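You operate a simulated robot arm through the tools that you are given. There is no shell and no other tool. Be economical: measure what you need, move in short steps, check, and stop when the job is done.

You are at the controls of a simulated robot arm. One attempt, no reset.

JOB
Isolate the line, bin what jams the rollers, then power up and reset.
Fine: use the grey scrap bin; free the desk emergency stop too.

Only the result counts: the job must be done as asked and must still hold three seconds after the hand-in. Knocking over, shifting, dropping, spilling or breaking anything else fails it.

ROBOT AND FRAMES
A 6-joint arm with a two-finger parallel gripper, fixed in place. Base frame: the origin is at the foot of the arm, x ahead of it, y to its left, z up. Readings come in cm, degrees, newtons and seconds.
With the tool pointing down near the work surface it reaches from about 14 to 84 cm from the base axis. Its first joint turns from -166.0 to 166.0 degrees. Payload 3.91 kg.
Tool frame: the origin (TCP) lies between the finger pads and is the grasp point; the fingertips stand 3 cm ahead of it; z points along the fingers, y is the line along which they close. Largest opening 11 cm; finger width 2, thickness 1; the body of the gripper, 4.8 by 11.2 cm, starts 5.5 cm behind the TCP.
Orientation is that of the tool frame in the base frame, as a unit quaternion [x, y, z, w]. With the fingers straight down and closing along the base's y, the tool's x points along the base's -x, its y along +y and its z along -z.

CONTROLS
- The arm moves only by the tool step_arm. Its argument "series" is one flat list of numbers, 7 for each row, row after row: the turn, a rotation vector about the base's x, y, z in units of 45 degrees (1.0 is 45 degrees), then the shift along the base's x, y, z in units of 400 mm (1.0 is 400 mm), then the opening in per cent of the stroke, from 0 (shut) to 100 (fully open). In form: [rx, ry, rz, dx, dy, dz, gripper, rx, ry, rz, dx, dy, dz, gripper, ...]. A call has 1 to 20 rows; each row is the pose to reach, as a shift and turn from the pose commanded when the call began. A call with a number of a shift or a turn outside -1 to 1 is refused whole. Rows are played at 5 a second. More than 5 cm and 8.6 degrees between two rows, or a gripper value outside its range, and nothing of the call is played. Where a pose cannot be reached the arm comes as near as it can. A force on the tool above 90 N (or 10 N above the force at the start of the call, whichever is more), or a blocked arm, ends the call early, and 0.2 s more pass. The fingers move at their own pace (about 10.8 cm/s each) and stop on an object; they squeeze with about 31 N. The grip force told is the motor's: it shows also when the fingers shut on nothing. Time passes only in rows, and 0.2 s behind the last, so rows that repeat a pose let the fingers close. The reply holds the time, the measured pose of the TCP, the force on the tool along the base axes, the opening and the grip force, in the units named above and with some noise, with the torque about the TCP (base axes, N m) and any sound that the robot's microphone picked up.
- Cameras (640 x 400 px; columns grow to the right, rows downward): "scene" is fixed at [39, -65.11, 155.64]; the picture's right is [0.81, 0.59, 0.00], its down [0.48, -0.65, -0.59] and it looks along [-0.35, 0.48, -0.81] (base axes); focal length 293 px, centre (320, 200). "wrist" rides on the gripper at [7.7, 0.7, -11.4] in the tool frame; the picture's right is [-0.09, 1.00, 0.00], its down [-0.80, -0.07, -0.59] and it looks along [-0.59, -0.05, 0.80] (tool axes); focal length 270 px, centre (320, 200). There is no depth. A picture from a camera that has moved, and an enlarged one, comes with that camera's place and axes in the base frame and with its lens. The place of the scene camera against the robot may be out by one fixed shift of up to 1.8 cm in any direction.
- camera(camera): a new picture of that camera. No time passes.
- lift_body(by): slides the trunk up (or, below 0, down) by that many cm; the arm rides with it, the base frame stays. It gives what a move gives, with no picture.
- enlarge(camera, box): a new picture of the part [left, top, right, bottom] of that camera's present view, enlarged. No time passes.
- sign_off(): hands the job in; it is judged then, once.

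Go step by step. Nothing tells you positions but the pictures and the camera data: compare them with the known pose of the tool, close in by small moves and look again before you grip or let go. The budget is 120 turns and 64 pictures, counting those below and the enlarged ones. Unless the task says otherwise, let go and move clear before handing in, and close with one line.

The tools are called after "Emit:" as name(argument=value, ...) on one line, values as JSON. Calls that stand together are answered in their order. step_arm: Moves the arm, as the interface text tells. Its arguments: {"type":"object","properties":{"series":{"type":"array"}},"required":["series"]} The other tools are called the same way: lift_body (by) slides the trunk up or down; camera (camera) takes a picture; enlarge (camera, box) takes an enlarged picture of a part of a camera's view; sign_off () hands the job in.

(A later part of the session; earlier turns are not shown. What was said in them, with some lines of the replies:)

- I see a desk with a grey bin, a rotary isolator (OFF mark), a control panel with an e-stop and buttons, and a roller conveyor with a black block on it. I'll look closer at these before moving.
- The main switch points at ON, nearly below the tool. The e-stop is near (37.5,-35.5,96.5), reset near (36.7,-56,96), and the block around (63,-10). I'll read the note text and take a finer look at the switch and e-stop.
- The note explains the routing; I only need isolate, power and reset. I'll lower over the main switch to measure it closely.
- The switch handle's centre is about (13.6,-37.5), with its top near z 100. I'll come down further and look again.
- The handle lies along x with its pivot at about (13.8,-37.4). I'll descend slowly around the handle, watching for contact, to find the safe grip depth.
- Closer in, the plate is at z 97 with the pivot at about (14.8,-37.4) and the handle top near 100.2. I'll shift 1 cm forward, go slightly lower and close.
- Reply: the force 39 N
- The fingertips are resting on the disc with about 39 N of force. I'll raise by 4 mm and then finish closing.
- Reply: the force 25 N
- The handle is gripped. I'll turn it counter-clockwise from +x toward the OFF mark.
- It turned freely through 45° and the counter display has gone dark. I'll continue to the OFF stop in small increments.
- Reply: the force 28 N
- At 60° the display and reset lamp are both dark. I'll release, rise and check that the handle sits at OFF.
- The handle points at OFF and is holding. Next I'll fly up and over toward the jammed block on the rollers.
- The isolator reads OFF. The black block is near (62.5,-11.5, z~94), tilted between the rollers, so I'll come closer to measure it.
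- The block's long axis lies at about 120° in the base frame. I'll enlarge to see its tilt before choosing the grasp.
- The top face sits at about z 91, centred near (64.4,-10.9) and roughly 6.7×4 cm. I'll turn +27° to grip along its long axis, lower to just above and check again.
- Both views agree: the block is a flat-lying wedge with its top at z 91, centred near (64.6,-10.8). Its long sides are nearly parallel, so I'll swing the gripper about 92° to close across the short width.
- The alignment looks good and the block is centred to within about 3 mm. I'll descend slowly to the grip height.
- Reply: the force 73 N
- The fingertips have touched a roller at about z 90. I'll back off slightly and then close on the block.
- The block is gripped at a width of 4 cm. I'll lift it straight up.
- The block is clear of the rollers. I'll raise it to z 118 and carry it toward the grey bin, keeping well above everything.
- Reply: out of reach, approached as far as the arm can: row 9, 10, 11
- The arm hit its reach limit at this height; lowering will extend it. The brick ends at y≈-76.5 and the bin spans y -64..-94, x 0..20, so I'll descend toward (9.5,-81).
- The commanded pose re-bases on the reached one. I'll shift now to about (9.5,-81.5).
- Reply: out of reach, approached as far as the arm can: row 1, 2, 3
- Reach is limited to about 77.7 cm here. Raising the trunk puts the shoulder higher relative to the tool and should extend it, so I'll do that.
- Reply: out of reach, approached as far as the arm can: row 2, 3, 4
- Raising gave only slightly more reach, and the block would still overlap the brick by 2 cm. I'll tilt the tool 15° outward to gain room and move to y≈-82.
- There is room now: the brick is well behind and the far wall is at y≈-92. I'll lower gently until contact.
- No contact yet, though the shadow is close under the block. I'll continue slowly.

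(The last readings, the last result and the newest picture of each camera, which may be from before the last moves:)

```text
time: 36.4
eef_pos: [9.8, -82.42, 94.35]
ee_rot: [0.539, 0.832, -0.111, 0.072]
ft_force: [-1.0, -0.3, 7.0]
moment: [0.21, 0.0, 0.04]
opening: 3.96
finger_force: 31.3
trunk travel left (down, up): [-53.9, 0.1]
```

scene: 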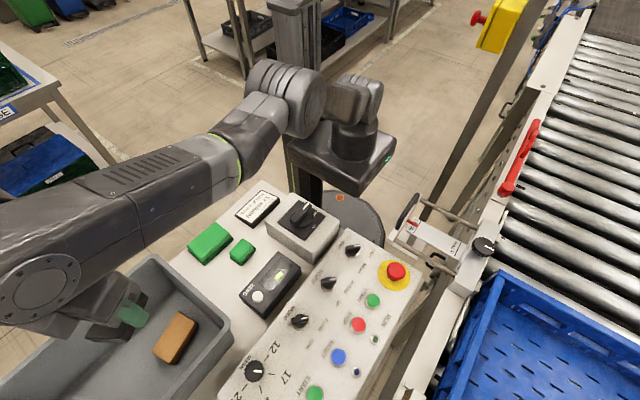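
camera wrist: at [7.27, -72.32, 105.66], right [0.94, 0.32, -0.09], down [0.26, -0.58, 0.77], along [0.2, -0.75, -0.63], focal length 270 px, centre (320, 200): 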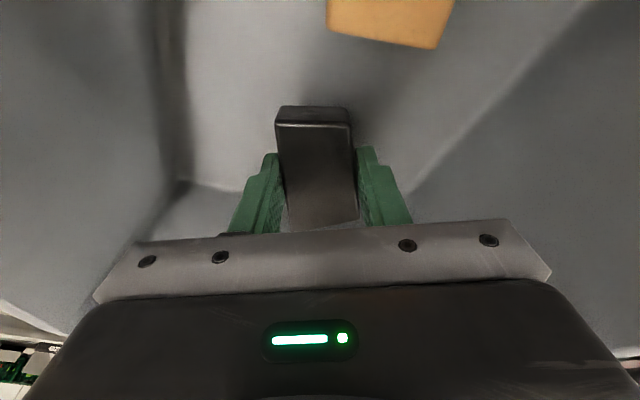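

There is light contact with the bin floor at 7 N. I'll open, rise and confirm.

Emit:
step_arm(series=[0, 0, 0, 0, 0, 0, 40, 0, 0, 0, 0, 0, 0, 60, 0, 0, 0, 0, 0, 0, 60, 0, 0, 0, 0, 0, 0.08, 60, 0, 0, 0, 0, 0.0, 0.18, 60, 0, 0, 0, 0, 0.04, 0.28, 60, 0, 0, 0, 0, 0.08, 0.38, 60, 0, 0, 0, 0, 0.08, 0.38, 60])

Emit:
camera(camera="wrist")

```text
time: 38.2
eef_pos: [9.65, -79.28, 109.03]
ee_rot: [0.538, 0.833, -0.11, 0.071]
ft_force: [0.3, 0.3, -0.3]
moment: [-0.02, 0.0, 0.01]
opening: 6.62
finger_force: 0.0
trunk travel left (down, up): [-53.9, 0.1]
```

```text
22 pictures are left
camera wrist: at [7.2, -69.18, 118.29], right [0.94, 0.32, -0.09], down [0.26, -0.58, 0.77], along [0.2, -0.75, -0.63], focal length 270 px, centre (320, 200)
```

wrist: 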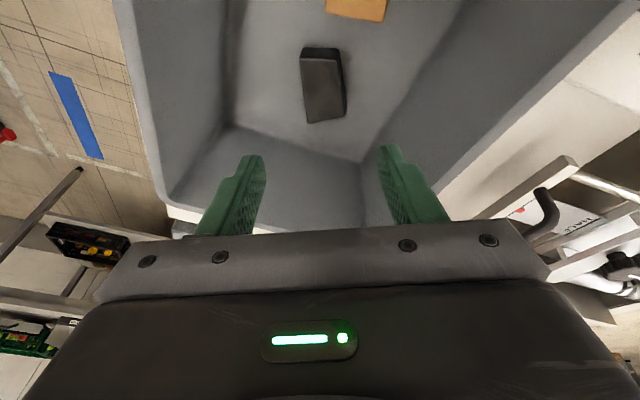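

The block lies flat in the grey bin. Next I'll untilt and move over the desk e-stop to inspect it.

Emit:
step_arm(series=[0.16, 0, 0, 0, 0.08, 0.08, 60, 0.333, 0, 0, 0.04, 0.15, 0.14, 60, 0.333, 0, 0, 0.1, 0.23, 0.18, 60, 0.333, 0, 0, 0.17, 0.32, 0.2, 60, 0.333, 0, 0, 0.24, 0.41, 0.2, 60, 0.333, 0, 0, 0.31, 0.5, 0.2, 60, 0.333, 0, 0, 0.38, 0.59, 0.2, 60, 0.333, 0, 0, 0.45, 0.68, 0.2, 60, 0.333, 0, 0, 0.52, 0.77, 0.2, 60, 0.333, 0, 0, 0.59, 0.86, 0.2, 60, 0.333, 0, 0, 0.66, 0.95, 0.2, 60, 0.333, 0, 0, 0.66, 0.95, 0.2, 60])

Emit:
step_arm(series=[0, 0, 0.18, 0, 0.03, 0, 60, 0, 0, 0.36, 0, 0.06, 0, 60, 0, 0, 0.54, 0, 0.1, 0, 60, 0, 0, 0.72, 0, 0.13, 0, 60, 0, 0, 0.9, 0, 0.13, 0, 60, 0, 0, 0.9, 0, 0.13, -0.1, 60, 0, 0, 0.9, 0, 0.13, -0.15, 60, 0, 0, 0.9, 0, 0.13, -0.15, 60])

Emit:
camera(camera="wrist")

```text
time: 40.8
eef_pos: [36.13, -41.23, 117.45]
ee_rot: [0.544, 0.839, 0.0, 0.001]
ft_force: [0.6, 0.1, 0.1]
moment: [0.0, -0.02, 0.04]
opening: 6.6
finger_force: 0.1
trunk travel left (down, up): [-53.9, 0.1]
```

```text
time: 42.6
eef_pos: [36.12, -36.11, 111.4]
ee_rot: [0.218, 0.976, 0.0, 0.002]
ft_force: [0.4, 0.1, 0.2]
moment: [0.01, -0.01, 0.0]
opening: 6.61
finger_force: 0.2
trunk travel left (down, up): [-53.9, 0.1]
```

```text
21 pictures are left
camera wrist: at [29.49, -32.09, 122.81], right [0.5, 0.86, 0.0], down [0.69, -0.4, 0.6], along [0.51, -0.3, -0.8], focal length 270 px, centre (320, 200)
```

wrist: 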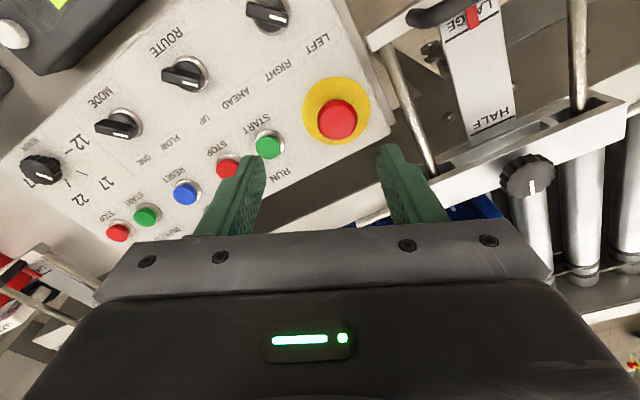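

The e-stop head is at about (38.3,-35.2, z~97). I'll enlarge to look for arrows or text on it.

Emit:
enlarge(camera="wrist", box=[290, 70, 390, 150])

```text
5.00 times, centred on (340, 110) of wrist
camera zoom: at [29.49, -32.09, 122.81], right [0.5, 0.86, 0.0], down [0.69, -0.4, 0.6], along [0.51, -0.3, -0.8], focal length 1351 px, centre (220, 650)
```

zoom: 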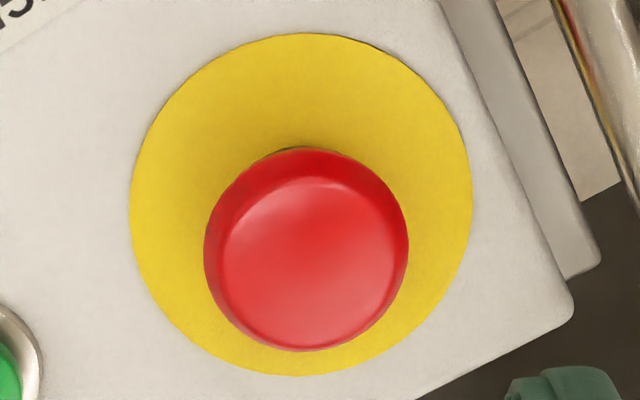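

The head's top is about z 97, 2.4 cm above the yellow plate and 3.9 cm wide, centred near (38.4,-35.3). I'll descend around it slowly.

Emit:
step_arm(series=[0, 0, 0, 0.03, 0.01, -0.1, 62, 0, 0, 0, 0.056, 0.019, -0.2, 62, 0, 0, 0, 0.056, 0.019, -0.26, 62, 0, 0, 0, 0.056, 0.019, -0.29, 62, 0, 0, 0, 0.056, 0.019, -0.305, 62, 0, 0, 0, 0.056, 0.019, -0.305, 62])

Emit:
camera(camera="wrist")

Emit:
enlarge(camera="scene", box=[340, 220, 440, 310])

```text
time: 44.0
eef_pos: [38.58, -35.18, 99.07]
ee_rot: [0.218, 0.976, 0.0, 0.001]
ft_force: [-1.3, 0.6, 0.2]
moment: [0.04, -0.02, -0.03]
opening: 6.82
finger_force: 0.1
trunk travel left (down, up): [-53.9, 0.1]
```

```text
19 pictures are left
camera wrist: at [31.78, -31.28, 110.63], right [0.5, 0.86, 0.0], down [0.69, -0.4, 0.6], along [0.51, -0.3, -0.8], focal length 270 px, centre (320, 200)
```

wrist: 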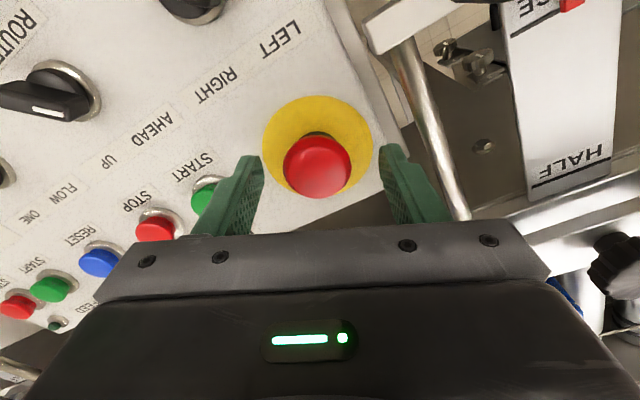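

```text
4.44 times, centred on (390, 265) of scene
camera zoom: at [39.0, -65.11, 155.64], right [0.81, 0.59, 0.0], down [0.48, -0.65, -0.59], along [-0.35, 0.48, -0.81], focal length 1302 px, centre (9, -89)
```

zoom: 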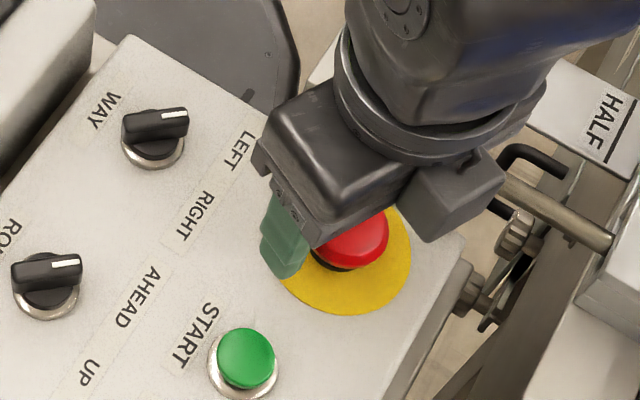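

The head is centred between the fingers with its top at z≈96.9. I'll lower by 0.7 cm and close on it.

Emit:
step_arm(series=[0, 0, 0, -0.004, -0.004, -0.009, 62, 0, 0, 0, -0.004, -0.004, -0.017, 62, 0, 0, 0, -0.004, -0.004, -0.017, 45, 0, 0, 0, -0.004, -0.004, -0.017, 25, 0, 0, 0, -0.004, -0.004, -0.017, 10, 0, 0, 0, -0.004, -0.004, -0.017, 10])

```text
time: 45.4
eef_pos: [38.24, -35.46, 98.39]
ee_rot: [0.218, 0.976, 0.0, 0.002]
ft_force: [-0.6, 1.2, -0.6]
moment: [0.02, 0.02, -0.08]
opening: 3.97
finger_force: 44.9
trunk travel left (down, up): [-53.9, 0.1]
```

Gripped at 3.97 cm, the head's width. I'll twist clockwise in steps while watching torque and sound.

Emit:
step_arm(series=[0, 0, -0.15, 0, 0, 0, 5, 0, 0, -0.3, 0, 0, 0, 5, 0, 0, -0.45, 0, 0, 0, 5, 0, 0, -0.45, 0, 0, 0, 5])

```text
time: 46.4
eef_pos: [38.37, -35.17, 98.48]
ee_rot: [0.388, 0.922, -0.001, 0.001]
ft_force: [6.3, 12.7, -0.8]
moment: [0.38, -0.11, 0.14]
opening: 3.95
finger_force: 45.0
trunk travel left (down, up): [-53.9, 0.1]
```

Emit:
step_arm(series=[0, 0, -0.15, 0, 0, 0, 5, 0, 0, -0.3, 0, 0, 0, 5, 0, 0, -0.45, 0, 0, 0, 5, 0, 0, -0.6, 0, 0, 0, 5, 0, 0, -0.6, 0, 0, 0, 5])

Emit:
enlarge(camera="scene", box=[340, 220, 440, 310])

```text
time: 47.6
eef_pos: [38.51, -35.25, 98.38]
ee_rot: [0.592, 0.806, -0.002, 0.001]
ft_force: [19.5, 14.9, 0.2]
moment: [0.13, -0.59, -0.09]
opening: 3.97
finger_force: 45.2
trunk travel left (down, up): [-53.9, 0.1]
```

```text
4.44 times, centred on (390, 265) of scene
camera zoom: at [39.0, -65.11, 155.64], right [0.81, 0.59, 0.0], down [0.48, -0.65, -0.59], along [-0.35, 0.48, -0.81], focal length 1302 px, centre (9, -89)
```

zoom: 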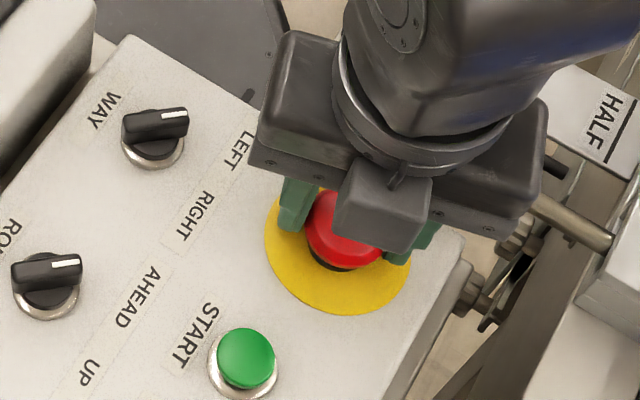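

I twisted about 47° with little torque. I'll release, rise and check whether the head popped up.

Emit:
step_arm(series=[0, 0, 0, 0, 0, 0, 30, 0, 0, 0, 0, 0, 0, 62, 0, 0, 0, 0, 0, 0, 62, 0, 0, 0, 0, 0, 0.08, 62, 0, 0, 0, 0, 0, 0.16, 62, 0, 0, 0, 0, 0, 0.16, 62])

Emit:
camera(camera="wrist")

Emit:
enlarge(camera="scene", box=[340, 220, 440, 310])

```text
time: 49.0
eef_pos: [38.42, -35.6, 104.74]
ee_rot: [0.591, 0.806, -0.002, 0.0]
ft_force: [0.3, -0.5, 0.6]
moment: [0.0, 0.01, 0.0]
opening: 6.82
finger_force: 0.0
trunk travel left (down, up): [-53.9, 0.1]
```

```text
16 pictures are left
camera wrist: at [36.81, -27.98, 116.37], right [0.98, 0.22, 0.0], down [0.17, -0.78, 0.6], along [0.13, -0.58, -0.8], focal length 270 px, centre (320, 200)
```

wrist: 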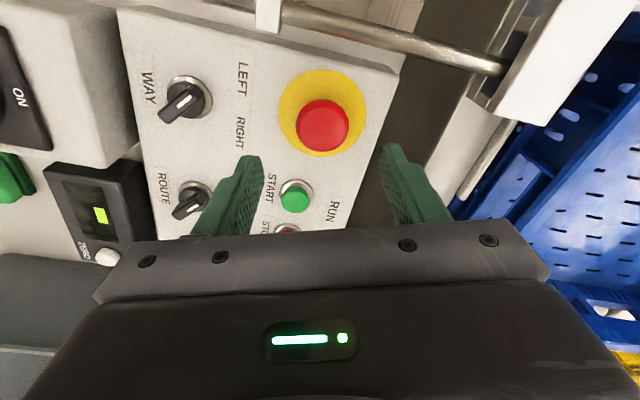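

```text
4.44 times, centred on (390, 265) of scene
camera zoom: at [39.0, -65.11, 155.64], right [0.81, 0.59, 0.0], down [0.48, -0.65, -0.59], along [-0.35, 0.48, -0.81], focal length 1302 px, centre (9, -89)
```

zoom: 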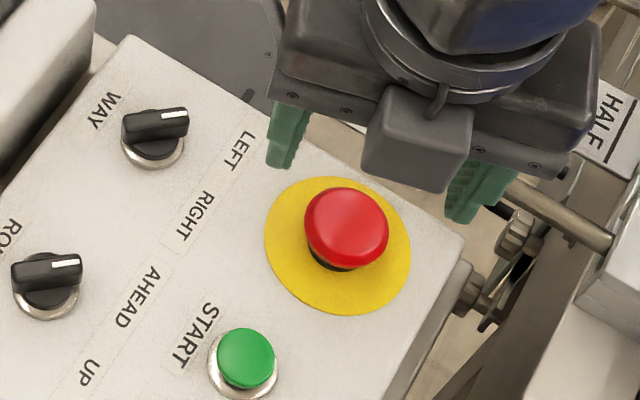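

Head height is unchanged at about 96.9, so the twist did not pop it. I'll grip again and try an upward pull, watching the force.

Emit:
step_arm(series=[0, 0, 0, 0, 0.004, -0.08, 62, 0, 0, 0, 0, 0.004, -0.14, 62, 0, 0, 0, 0, 0.004, -0.162, 62, 0, 0, 0, 0, 0.004, -0.162, 30, 0, 0, 0, 0, 0.004, -0.162, 5, 0, 0, 0, 0, 0.004, -0.162, 0, 0, 0, 0, 0, 0.004, -0.162, 0])

Emit:
step_arm(series=[0, 0, 0, 0, 0, 0.006, 0, 0, 0, 0, 0, 0, 0.012, 0, 0, 0, 0, 0, 0, 0.02, 0, 0, 0, 0, 0, 0, 0.02, 0])

```text
time: 50.6
eef_pos: [38.44, -35.25, 98.23]
ee_rot: [0.592, 0.806, -0.001, 0.0]
ft_force: [12.7, 2.7, 0.2]
moment: [-0.06, -0.4, -0.07]
opening: 3.96
finger_force: 45.2
trunk travel left (down, up): [-53.9, 0.1]
```

```text
time: 51.6
eef_pos: [38.64, -35.2, 99.23]
ee_rot: [0.591, 0.807, -0.002, 0.001]
ft_force: [16.5, 8.8, 3.2]
moment: [0.77, -0.23, -0.17]
opening: 3.96
finger_force: 44.8
trunk travel left (down, up): [-53.9, 0.1]
```

The tool rose 1 cm while still holding the head. I'll release, rise and look.

Emit:
step_arm(series=[0, 0, 0, 0, 0, 0, 30, 0, 0, 0, 0, 0, 0, 62, 0, 0, 0, 0, 0, 0, 62, 0, 0, 0, 0, 0, 0.07, 62, 0, 0, 0, 0, 0, 0.14, 62, 0, 0, 0, 0, 0, 0.14, 62])

Emit:
enlarge(camera="scene", box=[340, 220, 440, 310])

```text
time: 53.0
eef_pos: [38.43, -35.34, 104.9]
ee_rot: [0.591, 0.806, -0.001, 0.0]
ft_force: [-0.5, 0.1, 0.5]
moment: [0.02, -0.01, 0.0]
opening: 6.81
finger_force: 0.1
trunk travel left (down, up): [-53.9, 0.1]
```

```text
4.44 times, centred on (390, 265) of scene
camera zoom: at [39.0, -65.11, 155.64], right [0.81, 0.59, 0.0], down [0.48, -0.65, -0.59], along [-0.35, 0.48, -0.81], focal length 1302 px, centre (9, -89)
```

zoom: 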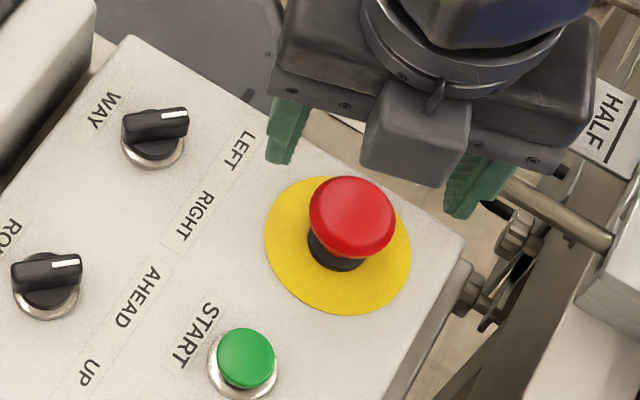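

The e-stop popped up, so it is a pull-release, and it is now free. Next I'll return to the main switch, rotating to match the handle at +60°.

Emit:
step_arm(series=[0, 0, 0, 0, 0, 0.1, 50, 0, 0, 0.17, -0.03, 0, 0.18, 50, 0, 0, 0.34, -0.08, 0, 0.18, 50, 0, 0, 0.51, -0.13, 0, 0.18, 50, 0, 0, 0.68, -0.18, 0, 0.18, 50, 0, 0, 0.84, -0.23, 0, 0.18, 50, 0, 0, 0.98, -0.28, 0, 0.18, 50])

Emit:
step_arm(series=[0, 0, 0.17, -0.05, -0.01, 0, 50, 0, 0, 0.34, -0.1, -0.02, 0, 50, 0, 0, 0.51, -0.15, -0.03, 0, 50, 0, 0, 0.68, -0.2, -0.04, 0, 50, 0, 0, 0.84, -0.25, -0.05, 0, 50, 0, 0, 0.98, -0.3, -0.05, 0, 50])

Emit:
step_arm(series=[0, 0, 0.17, 0, 0, 0, 45, 0, 0, 0.34, 0, 0, 0, 45, 0, 0, 0.51, 0, 0, 0, 45, 0, 0, 0.68, 0, 0, 0, 45, 0, 0, 0.84, 0, 0, -0.05, 45, 0, 0, 0.98, 0, 0, -0.1, 45, 0, 0, 0.98, 0, 0, -0.1, 45])

Emit:
camera(camera="wrist")

```text
time: 54.6
eef_pos: [27.09, -35.38, 111.87]
ee_rot: [0.244, 0.97, 0.0, 0.001]
ft_force: [0.9, 0.0, -0.3]
moment: [0.02, 0.01, -0.01]
opening: 5.51
finger_force: 0.0
trunk travel left (down, up): [-53.9, 0.1]
```

```text
time: 56.0
eef_pos: [15.01, -37.24, 111.81]
ee_rot: [-0.138, 0.99, 0.0, 0.001]
ft_force: [-0.3, -0.7, -0.2]
moment: [0.01, -0.02, 0.01]
opening: 5.52
finger_force: 0.0
trunk travel left (down, up): [-53.9, 0.1]
```

```text
time: 57.6
eef_pos: [14.95, -37.27, 107.84]
ee_rot: [-0.499, 0.866, -0.001, 0.001]
ft_force: [-0.4, -1.0, 0.3]
moment: [0.01, 0.01, 0.01]
opening: 4.97
finger_force: 0.0
trunk travel left (down, up): [-53.9, 0.1]
```

```text
13 pictures are left
camera wrist: at [10.52, -43.56, 119.34], right [-0.82, 0.58, 0.0], down [0.46, 0.66, 0.6], along [0.34, 0.49, -0.8], focal length 270 px, centre (320, 200)
```

wrist: 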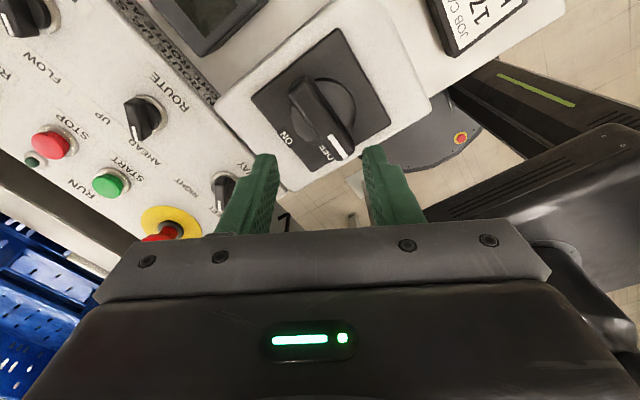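

The handle actually snapped to about 87° (OFF detent) after release, centred near (14.5,-37.6). I'll rotate the gripper further to align with it.

Emit:
step_arm(series=[0, 0, 0.18, 0, 0, 0, 45, 0, 0, 0.36, 0, 0, 0, 45, 0, 0, 0.54, 0, 0, 0, 45, 0, 0, 0.6, -0.005, -0.004, 0, 45, 0, 0, 0.6, -0.005, -0.004, 0, 45])

Emit:
camera(camera="wrist")

```text
time: 58.8
eef_pos: [14.81, -37.46, 107.93]
ee_rot: [-0.688, 0.726, 0.0, 0.0]
ft_force: [-0.2, -0.1, -0.9]
moment: [-0.03, 0.03, 0.02]
opening: 4.93
finger_force: 0.1
trunk travel left (down, up): [-53.9, 0.1]
```

```text
12 pictures are left
camera wrist: at [13.8, -45.11, 119.4], right [-0.99, 0.14, 0.0], down [0.11, 0.8, 0.6], along [0.09, 0.59, -0.8], focal length 270 px, centre (320, 200)
```

wrist: 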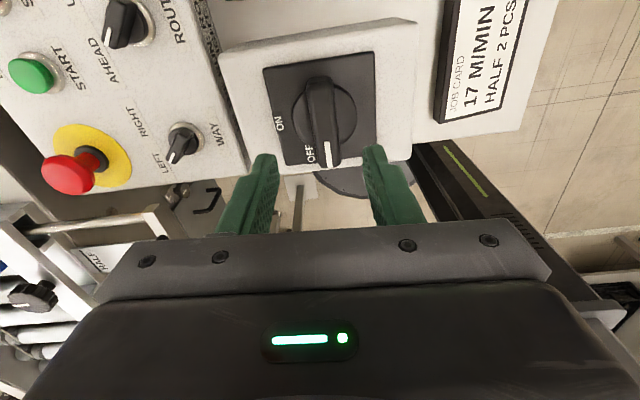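

Now aligned, with the pointer squarely by the OFF label. I'll descend to z≈102 and grip.

Emit:
step_arm(series=[0, 0, 0, 0, -0.003, -0.07, 45, 0, 0, 0, 0, -0.003, -0.12, 45, 0, 0, 0, 0, -0.003, -0.148, 45, 0, 0, 0, 0, -0.003, -0.148, 25, 0, 0, 0, 0, -0.003, -0.148, 0, 0, 0, 0, 0, -0.003, -0.148, 0, 0, 0, 0, 0, -0.003, -0.148, 0])

Emit:
step_arm(series=[0, 0, -0.17, 0, 0, 0, 0, 0, 0, -0.34, 0, 0, 0, 0, 0, 0, -0.51, 0, 0, 0, 0, 0, 0, -0.68, 0, 0, 0, 0, 0, 0, -0.85, 0, 0, 0, 0, 0, 0, -0.98, 0, 0, 0, 0])

Emit:
step_arm(series=[0, 0, -0.17, 0, 0, 0, 0, 0, 0, -0.34, 0, 0, 0, 0, 0, 0, -0.51, 0, 0, 0, 0, 0, 0, -0.68, 0, 0, 0, 0, 0, 0, -0.85, 0, 0, 0, 0, 0, 0, -0.96, 0, 0, 0, 0, 0, 0, -0.96, 0, 0, 0, 0])

Emit:
enlarge(camera="scene", box=[240, 180, 400, 400])

```text
time: 60.4
eef_pos: [14.45, -37.56, 102.11]
ee_rot: [-0.687, 0.727, 0.001, 0.001]
ft_force: [-29.8, 3.3, -7.9]
moment: [-0.79, 1.06, 0.07]
opening: 1.86
finger_force: 44.7
trunk travel left (down, up): [-53.9, 0.1]
```

```text
time: 61.8
eef_pos: [14.48, -37.56, 102.09]
ee_rot: [-0.362, 0.932, -0.001, 0.003]
ft_force: [-32.2, 8.3, 3.4]
moment: [1.18, 0.11, -0.01]
opening: 1.88
finger_force: 45.5
trunk travel left (down, up): [-53.9, 0.1]
```

```text
time: 63.4
eef_pos: [14.55, -37.44, 102.04]
ee_rot: [0.005, 1.0, -0.001, 0.003]
ft_force: [-28.3, 5.7, 2.4]
moment: [0.17, 0.54, 0.01]
opening: 1.89
finger_force: 45.3
trunk travel left (down, up): [-53.9, 0.1]
```

```text
1.82 times, centred on (320, 290) of scene
camera zoom: at [39.0, -65.11, 155.64], right [0.81, 0.59, 0.0], down [0.48, -0.65, -0.59], along [-0.35, 0.48, -0.81], focal length 533 px, centre (320, 36)
```

zoom: 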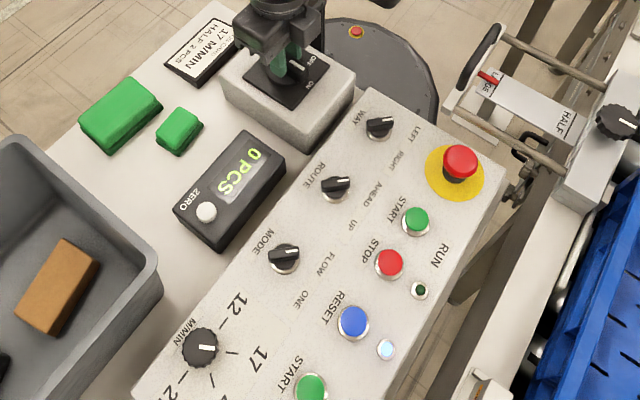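

Power is back: the counter is lit and the reset lamp is on. I'll release the switch and move over toward the blue RESET button.

Emit:
step_arm(series=[0, 0, 0, 0, 0, 0, 25, 0, 0, 0, 0, 0, 0, 45, 0, 0, 0, 0, 0, 0, 45, 0, 0, 0, 0, 0, 0.1, 45, 0, 0, 0, 0, 0, 0.2, 30, 0, 0, 0, 0.06, -0.06, 0.24, 10, 0, 0, 0, 0.14, -0.13, 0.24, 0, 0, 0, 0, 0.22, -0.2, 0.24, 0, 0, 0, 0, 0.3, -0.27, 0.24, 0, 0, 0, 0, 0.38, -0.34, 0.24, 0, 0, 0, 0, 0.46, -0.4, 0.24, 0, 0, 0, 0, 0.54, -0.46, 0.2, 0, 0, 0, 0, 0.54, -0.46, 0.16, 0, 0, 0, 0, 0.54, -0.46, 0.16, 0])

Emit:
camera(camera="wrist")

Emit:
camera(camera="scene")

```text
time: 66.4
eef_pos: [36.49, -55.86, 108.45]
ee_rot: [0.005, 1.0, 0.0, 0.001]
ft_force: [-0.1, 0.7, 0.7]
moment: [0.02, 0.01, 0.01]
opening: 0.01
finger_force: 31.2
trunk travel left (down, up): [-53.9, 0.1]
```

```text
10 pictures are left
camera wrist: at [28.75, -55.12, 119.85], right [0.1, 1.0, 0.0], down [0.8, -0.08, 0.6], along [0.59, -0.06, -0.8], focal length 270 px, centre (320, 200)
```

wrist: 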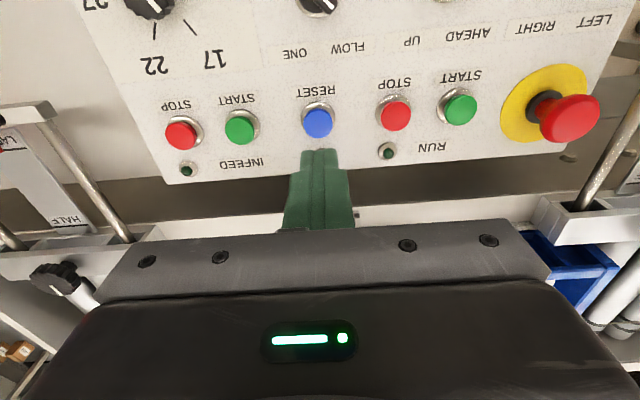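

```text
9 pictures are left
```

scene: 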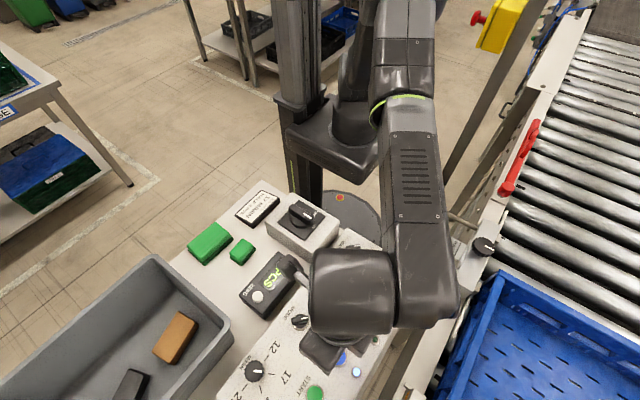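

The RESET button is at about (37.7,-56.1, z~95.5). I'll move over it with closed fingers and come down.

Emit:
step_arm(series=[0, 0, 0, 0.03, -0.006, -0.08, 0, 0, 0, 0, 0.03, -0.006, -0.16, 0, 0, 0, 0, 0.03, -0.006, -0.21, 0, 0, 0, 0, 0.03, -0.006, -0.21, 0])

Emit:
camera(camera="wrist")

```text
time: 67.4
eef_pos: [37.62, -56.31, 99.89]
ee_rot: [0.004, 1.0, 0.0, 0.001]
ft_force: [0.7, -0.1, 0.0]
moment: [-0.01, 0.01, -0.04]
opening: 0.02
finger_force: 30.6
trunk travel left (down, up): [-53.9, 0.1]
```

```text
8 pictures are left
camera wrist: at [30.03, -55.51, 111.41], right [0.1, 1.0, 0.0], down [0.8, -0.08, 0.6], along [0.59, -0.06, -0.8], focal length 270 px, centre (320, 200)
```

wrist: 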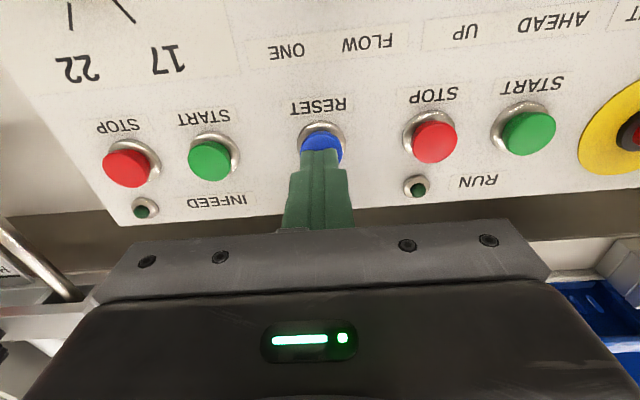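

The tip is right over the button. I'll press down gently until there's contact and travel.

Emit:
step_arm(series=[0, 0, 0, 0.003, 0, -0.015, 0, 0, 0, 0, 0.003, 0, -0.025, 0, 0, 0, 0, 0.003, 0, -0.033, 0, 0, 0, 0, 0.003, 0, -0.04, 0, 0, 0, 0, 0.003, 0, -0.046, 0, 0, 0, 0, 0.003, 0, -0.046, 0])

Emit:
enlarge(camera="scene", box=[300, 320, 400, 400])

```text
time: 68.8
eef_pos: [37.79, -56.44, 98.44]
ee_rot: [0.004, 1.0, -0.003, 0.001]
ft_force: [4.2, -7.3, 21.1]
moment: [-0.21, -0.05, 0.01]
opening: 0.0
finger_force: 30.9
trunk travel left (down, up): [-53.9, 0.1]
heard: click
```

```text
5.00 times, centred on (350, 360) of scene
camera zoom: at [39.0, -65.11, 155.64], right [0.81, 0.59, 0.0], down [0.48, -0.65, -0.59], along [-0.35, 0.48, -0.81], focal length 1465 px, centre (170, -600)
```

zoom: 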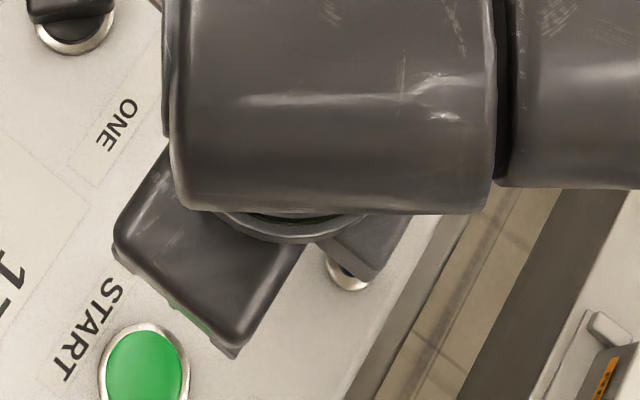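

I heard a click and the lamp looks dark. I'll lift straight off and back clear, then check everything.

Emit:
step_arm(series=[0, 0, 0, 0, 0, 0.05, 0, 0, 0, 0, 0, 0, 0.15, 0, 0, 0, 0, 0, 0, 0.27, 0, 0, 0, 0, 0, 0, 0.39, 0, 0, 0, 0, -0.08, 0.08, 0.45, 0, 0, 0, 0, -0.16, 0.16, 0.45, 0, 0, 0, 0, -0.24, 0.24, 0.45, 0, 0, 0, 0, -0.32, 0.32, 0.45, 0, 0, 0, 0, -0.4, 0.4, 0.45, 0, 0, 0, 0, -0.4, 0.4, 0.45, 0])

Emit:
camera(camera="scene")

Emit:
enlarge(camera="scene", box=[240, 190, 420, 400])

```text
refused: row 5 steps farther than a row can; nothing moved
```

```text
6 pictures are left
```

scene: 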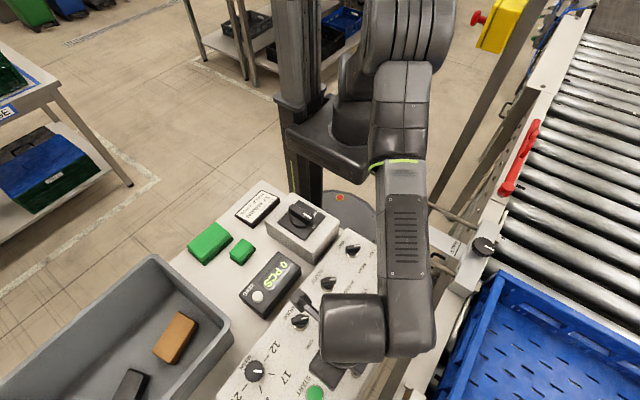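

```text
1.90 times, centred on (330, 295) of scene
camera zoom: at [39.0, -65.11, 155.64], right [0.81, 0.59, 0.0], down [0.48, -0.65, -0.59], along [-0.35, 0.48, -0.81], focal length 558 px, centre (301, 19)
```

zoom: 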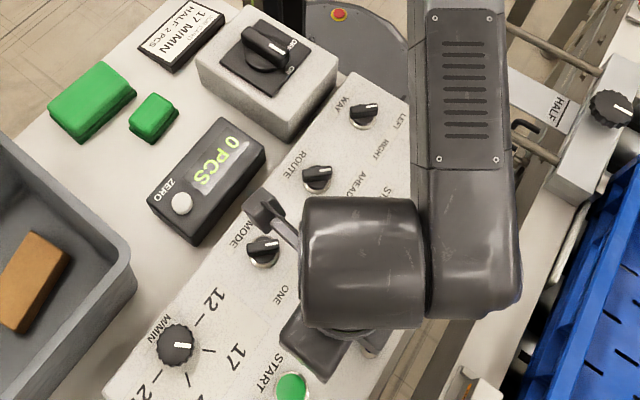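

One row was too long and the call was refused. I'll retry with smaller steps.

Emit:
step_arm(series=[0, 0, 0, 0, 0, 0.05, 0, 0, 0, 0, 0, 0, 0.15, 0, 0, 0, 0, 0, 0, 0.25, 0, 0, 0, 0, 0, 0, 0.35, 0, 0, 0, 0, 0, 0, 0.43, 0, 0, 0, 0, -0.07, 0.07, 0.45, 0, 0, 0, 0, -0.14, 0.14, 0.45, 0, 0, 0, 0, -0.21, 0.21, 0.45, 0, 0, 0, 0, -0.28, 0.28, 0.45, 0, 0, 0, 0, -0.35, 0.35, 0.45, 0, 0, 0, 0, -0.42, 0.42, 0.45, 0, 0, 0, 0, -0.42, 0.42, 0.45, 0])

Emit:
camera(camera="scene")

Emit:
enlarge(camera="scene", box=[260, 250, 430, 400])

```text
time: 71.4
eef_pos: [20.94, -39.39, 115.99]
ee_rot: [0.004, 1.0, 0.0, 0.001]
ft_force: [-0.3, -0.7, 0.1]
moment: [0.01, 0.03, 0.02]
opening: 0.02
finger_force: 31.4
trunk travel left (down, up): [-53.9, 0.1]
```

```text
4 pictures are left
```

scene: 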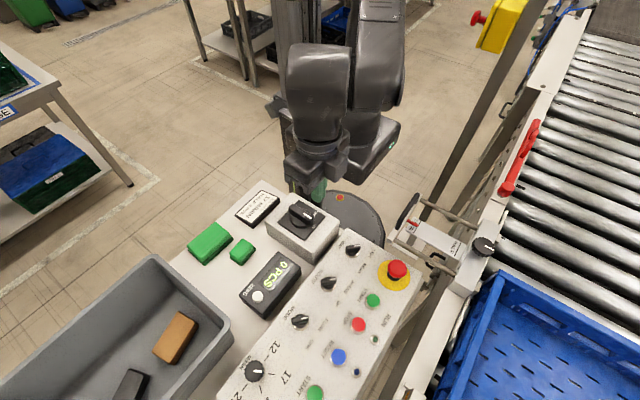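

```text
2.67 times, centred on (345, 325) of scene
camera zoom: at [39.0, -65.11, 155.64], right [0.81, 0.59, 0.0], down [0.48, -0.65, -0.59], along [-0.35, 0.48, -0.81], focal length 781 px, centre (253, -133)
```

zoom: 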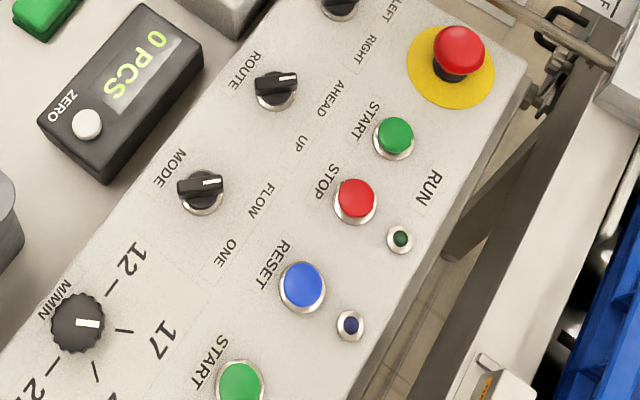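

The reset lamp is out, power is on, the e-stop is up, the rollers are clear, the block is in the grey bin and the arm is clear. I'll hand in now.

Emit:
sign_off()

```text
The job is handed in.
```

I turned the main switch off, put the black block that was jamming the rollers in the grey scrap bin, and pulled the desk emergency stop free. I then switched the power back on and pressed reset: it clicked and its lamp went out. I did not press start.
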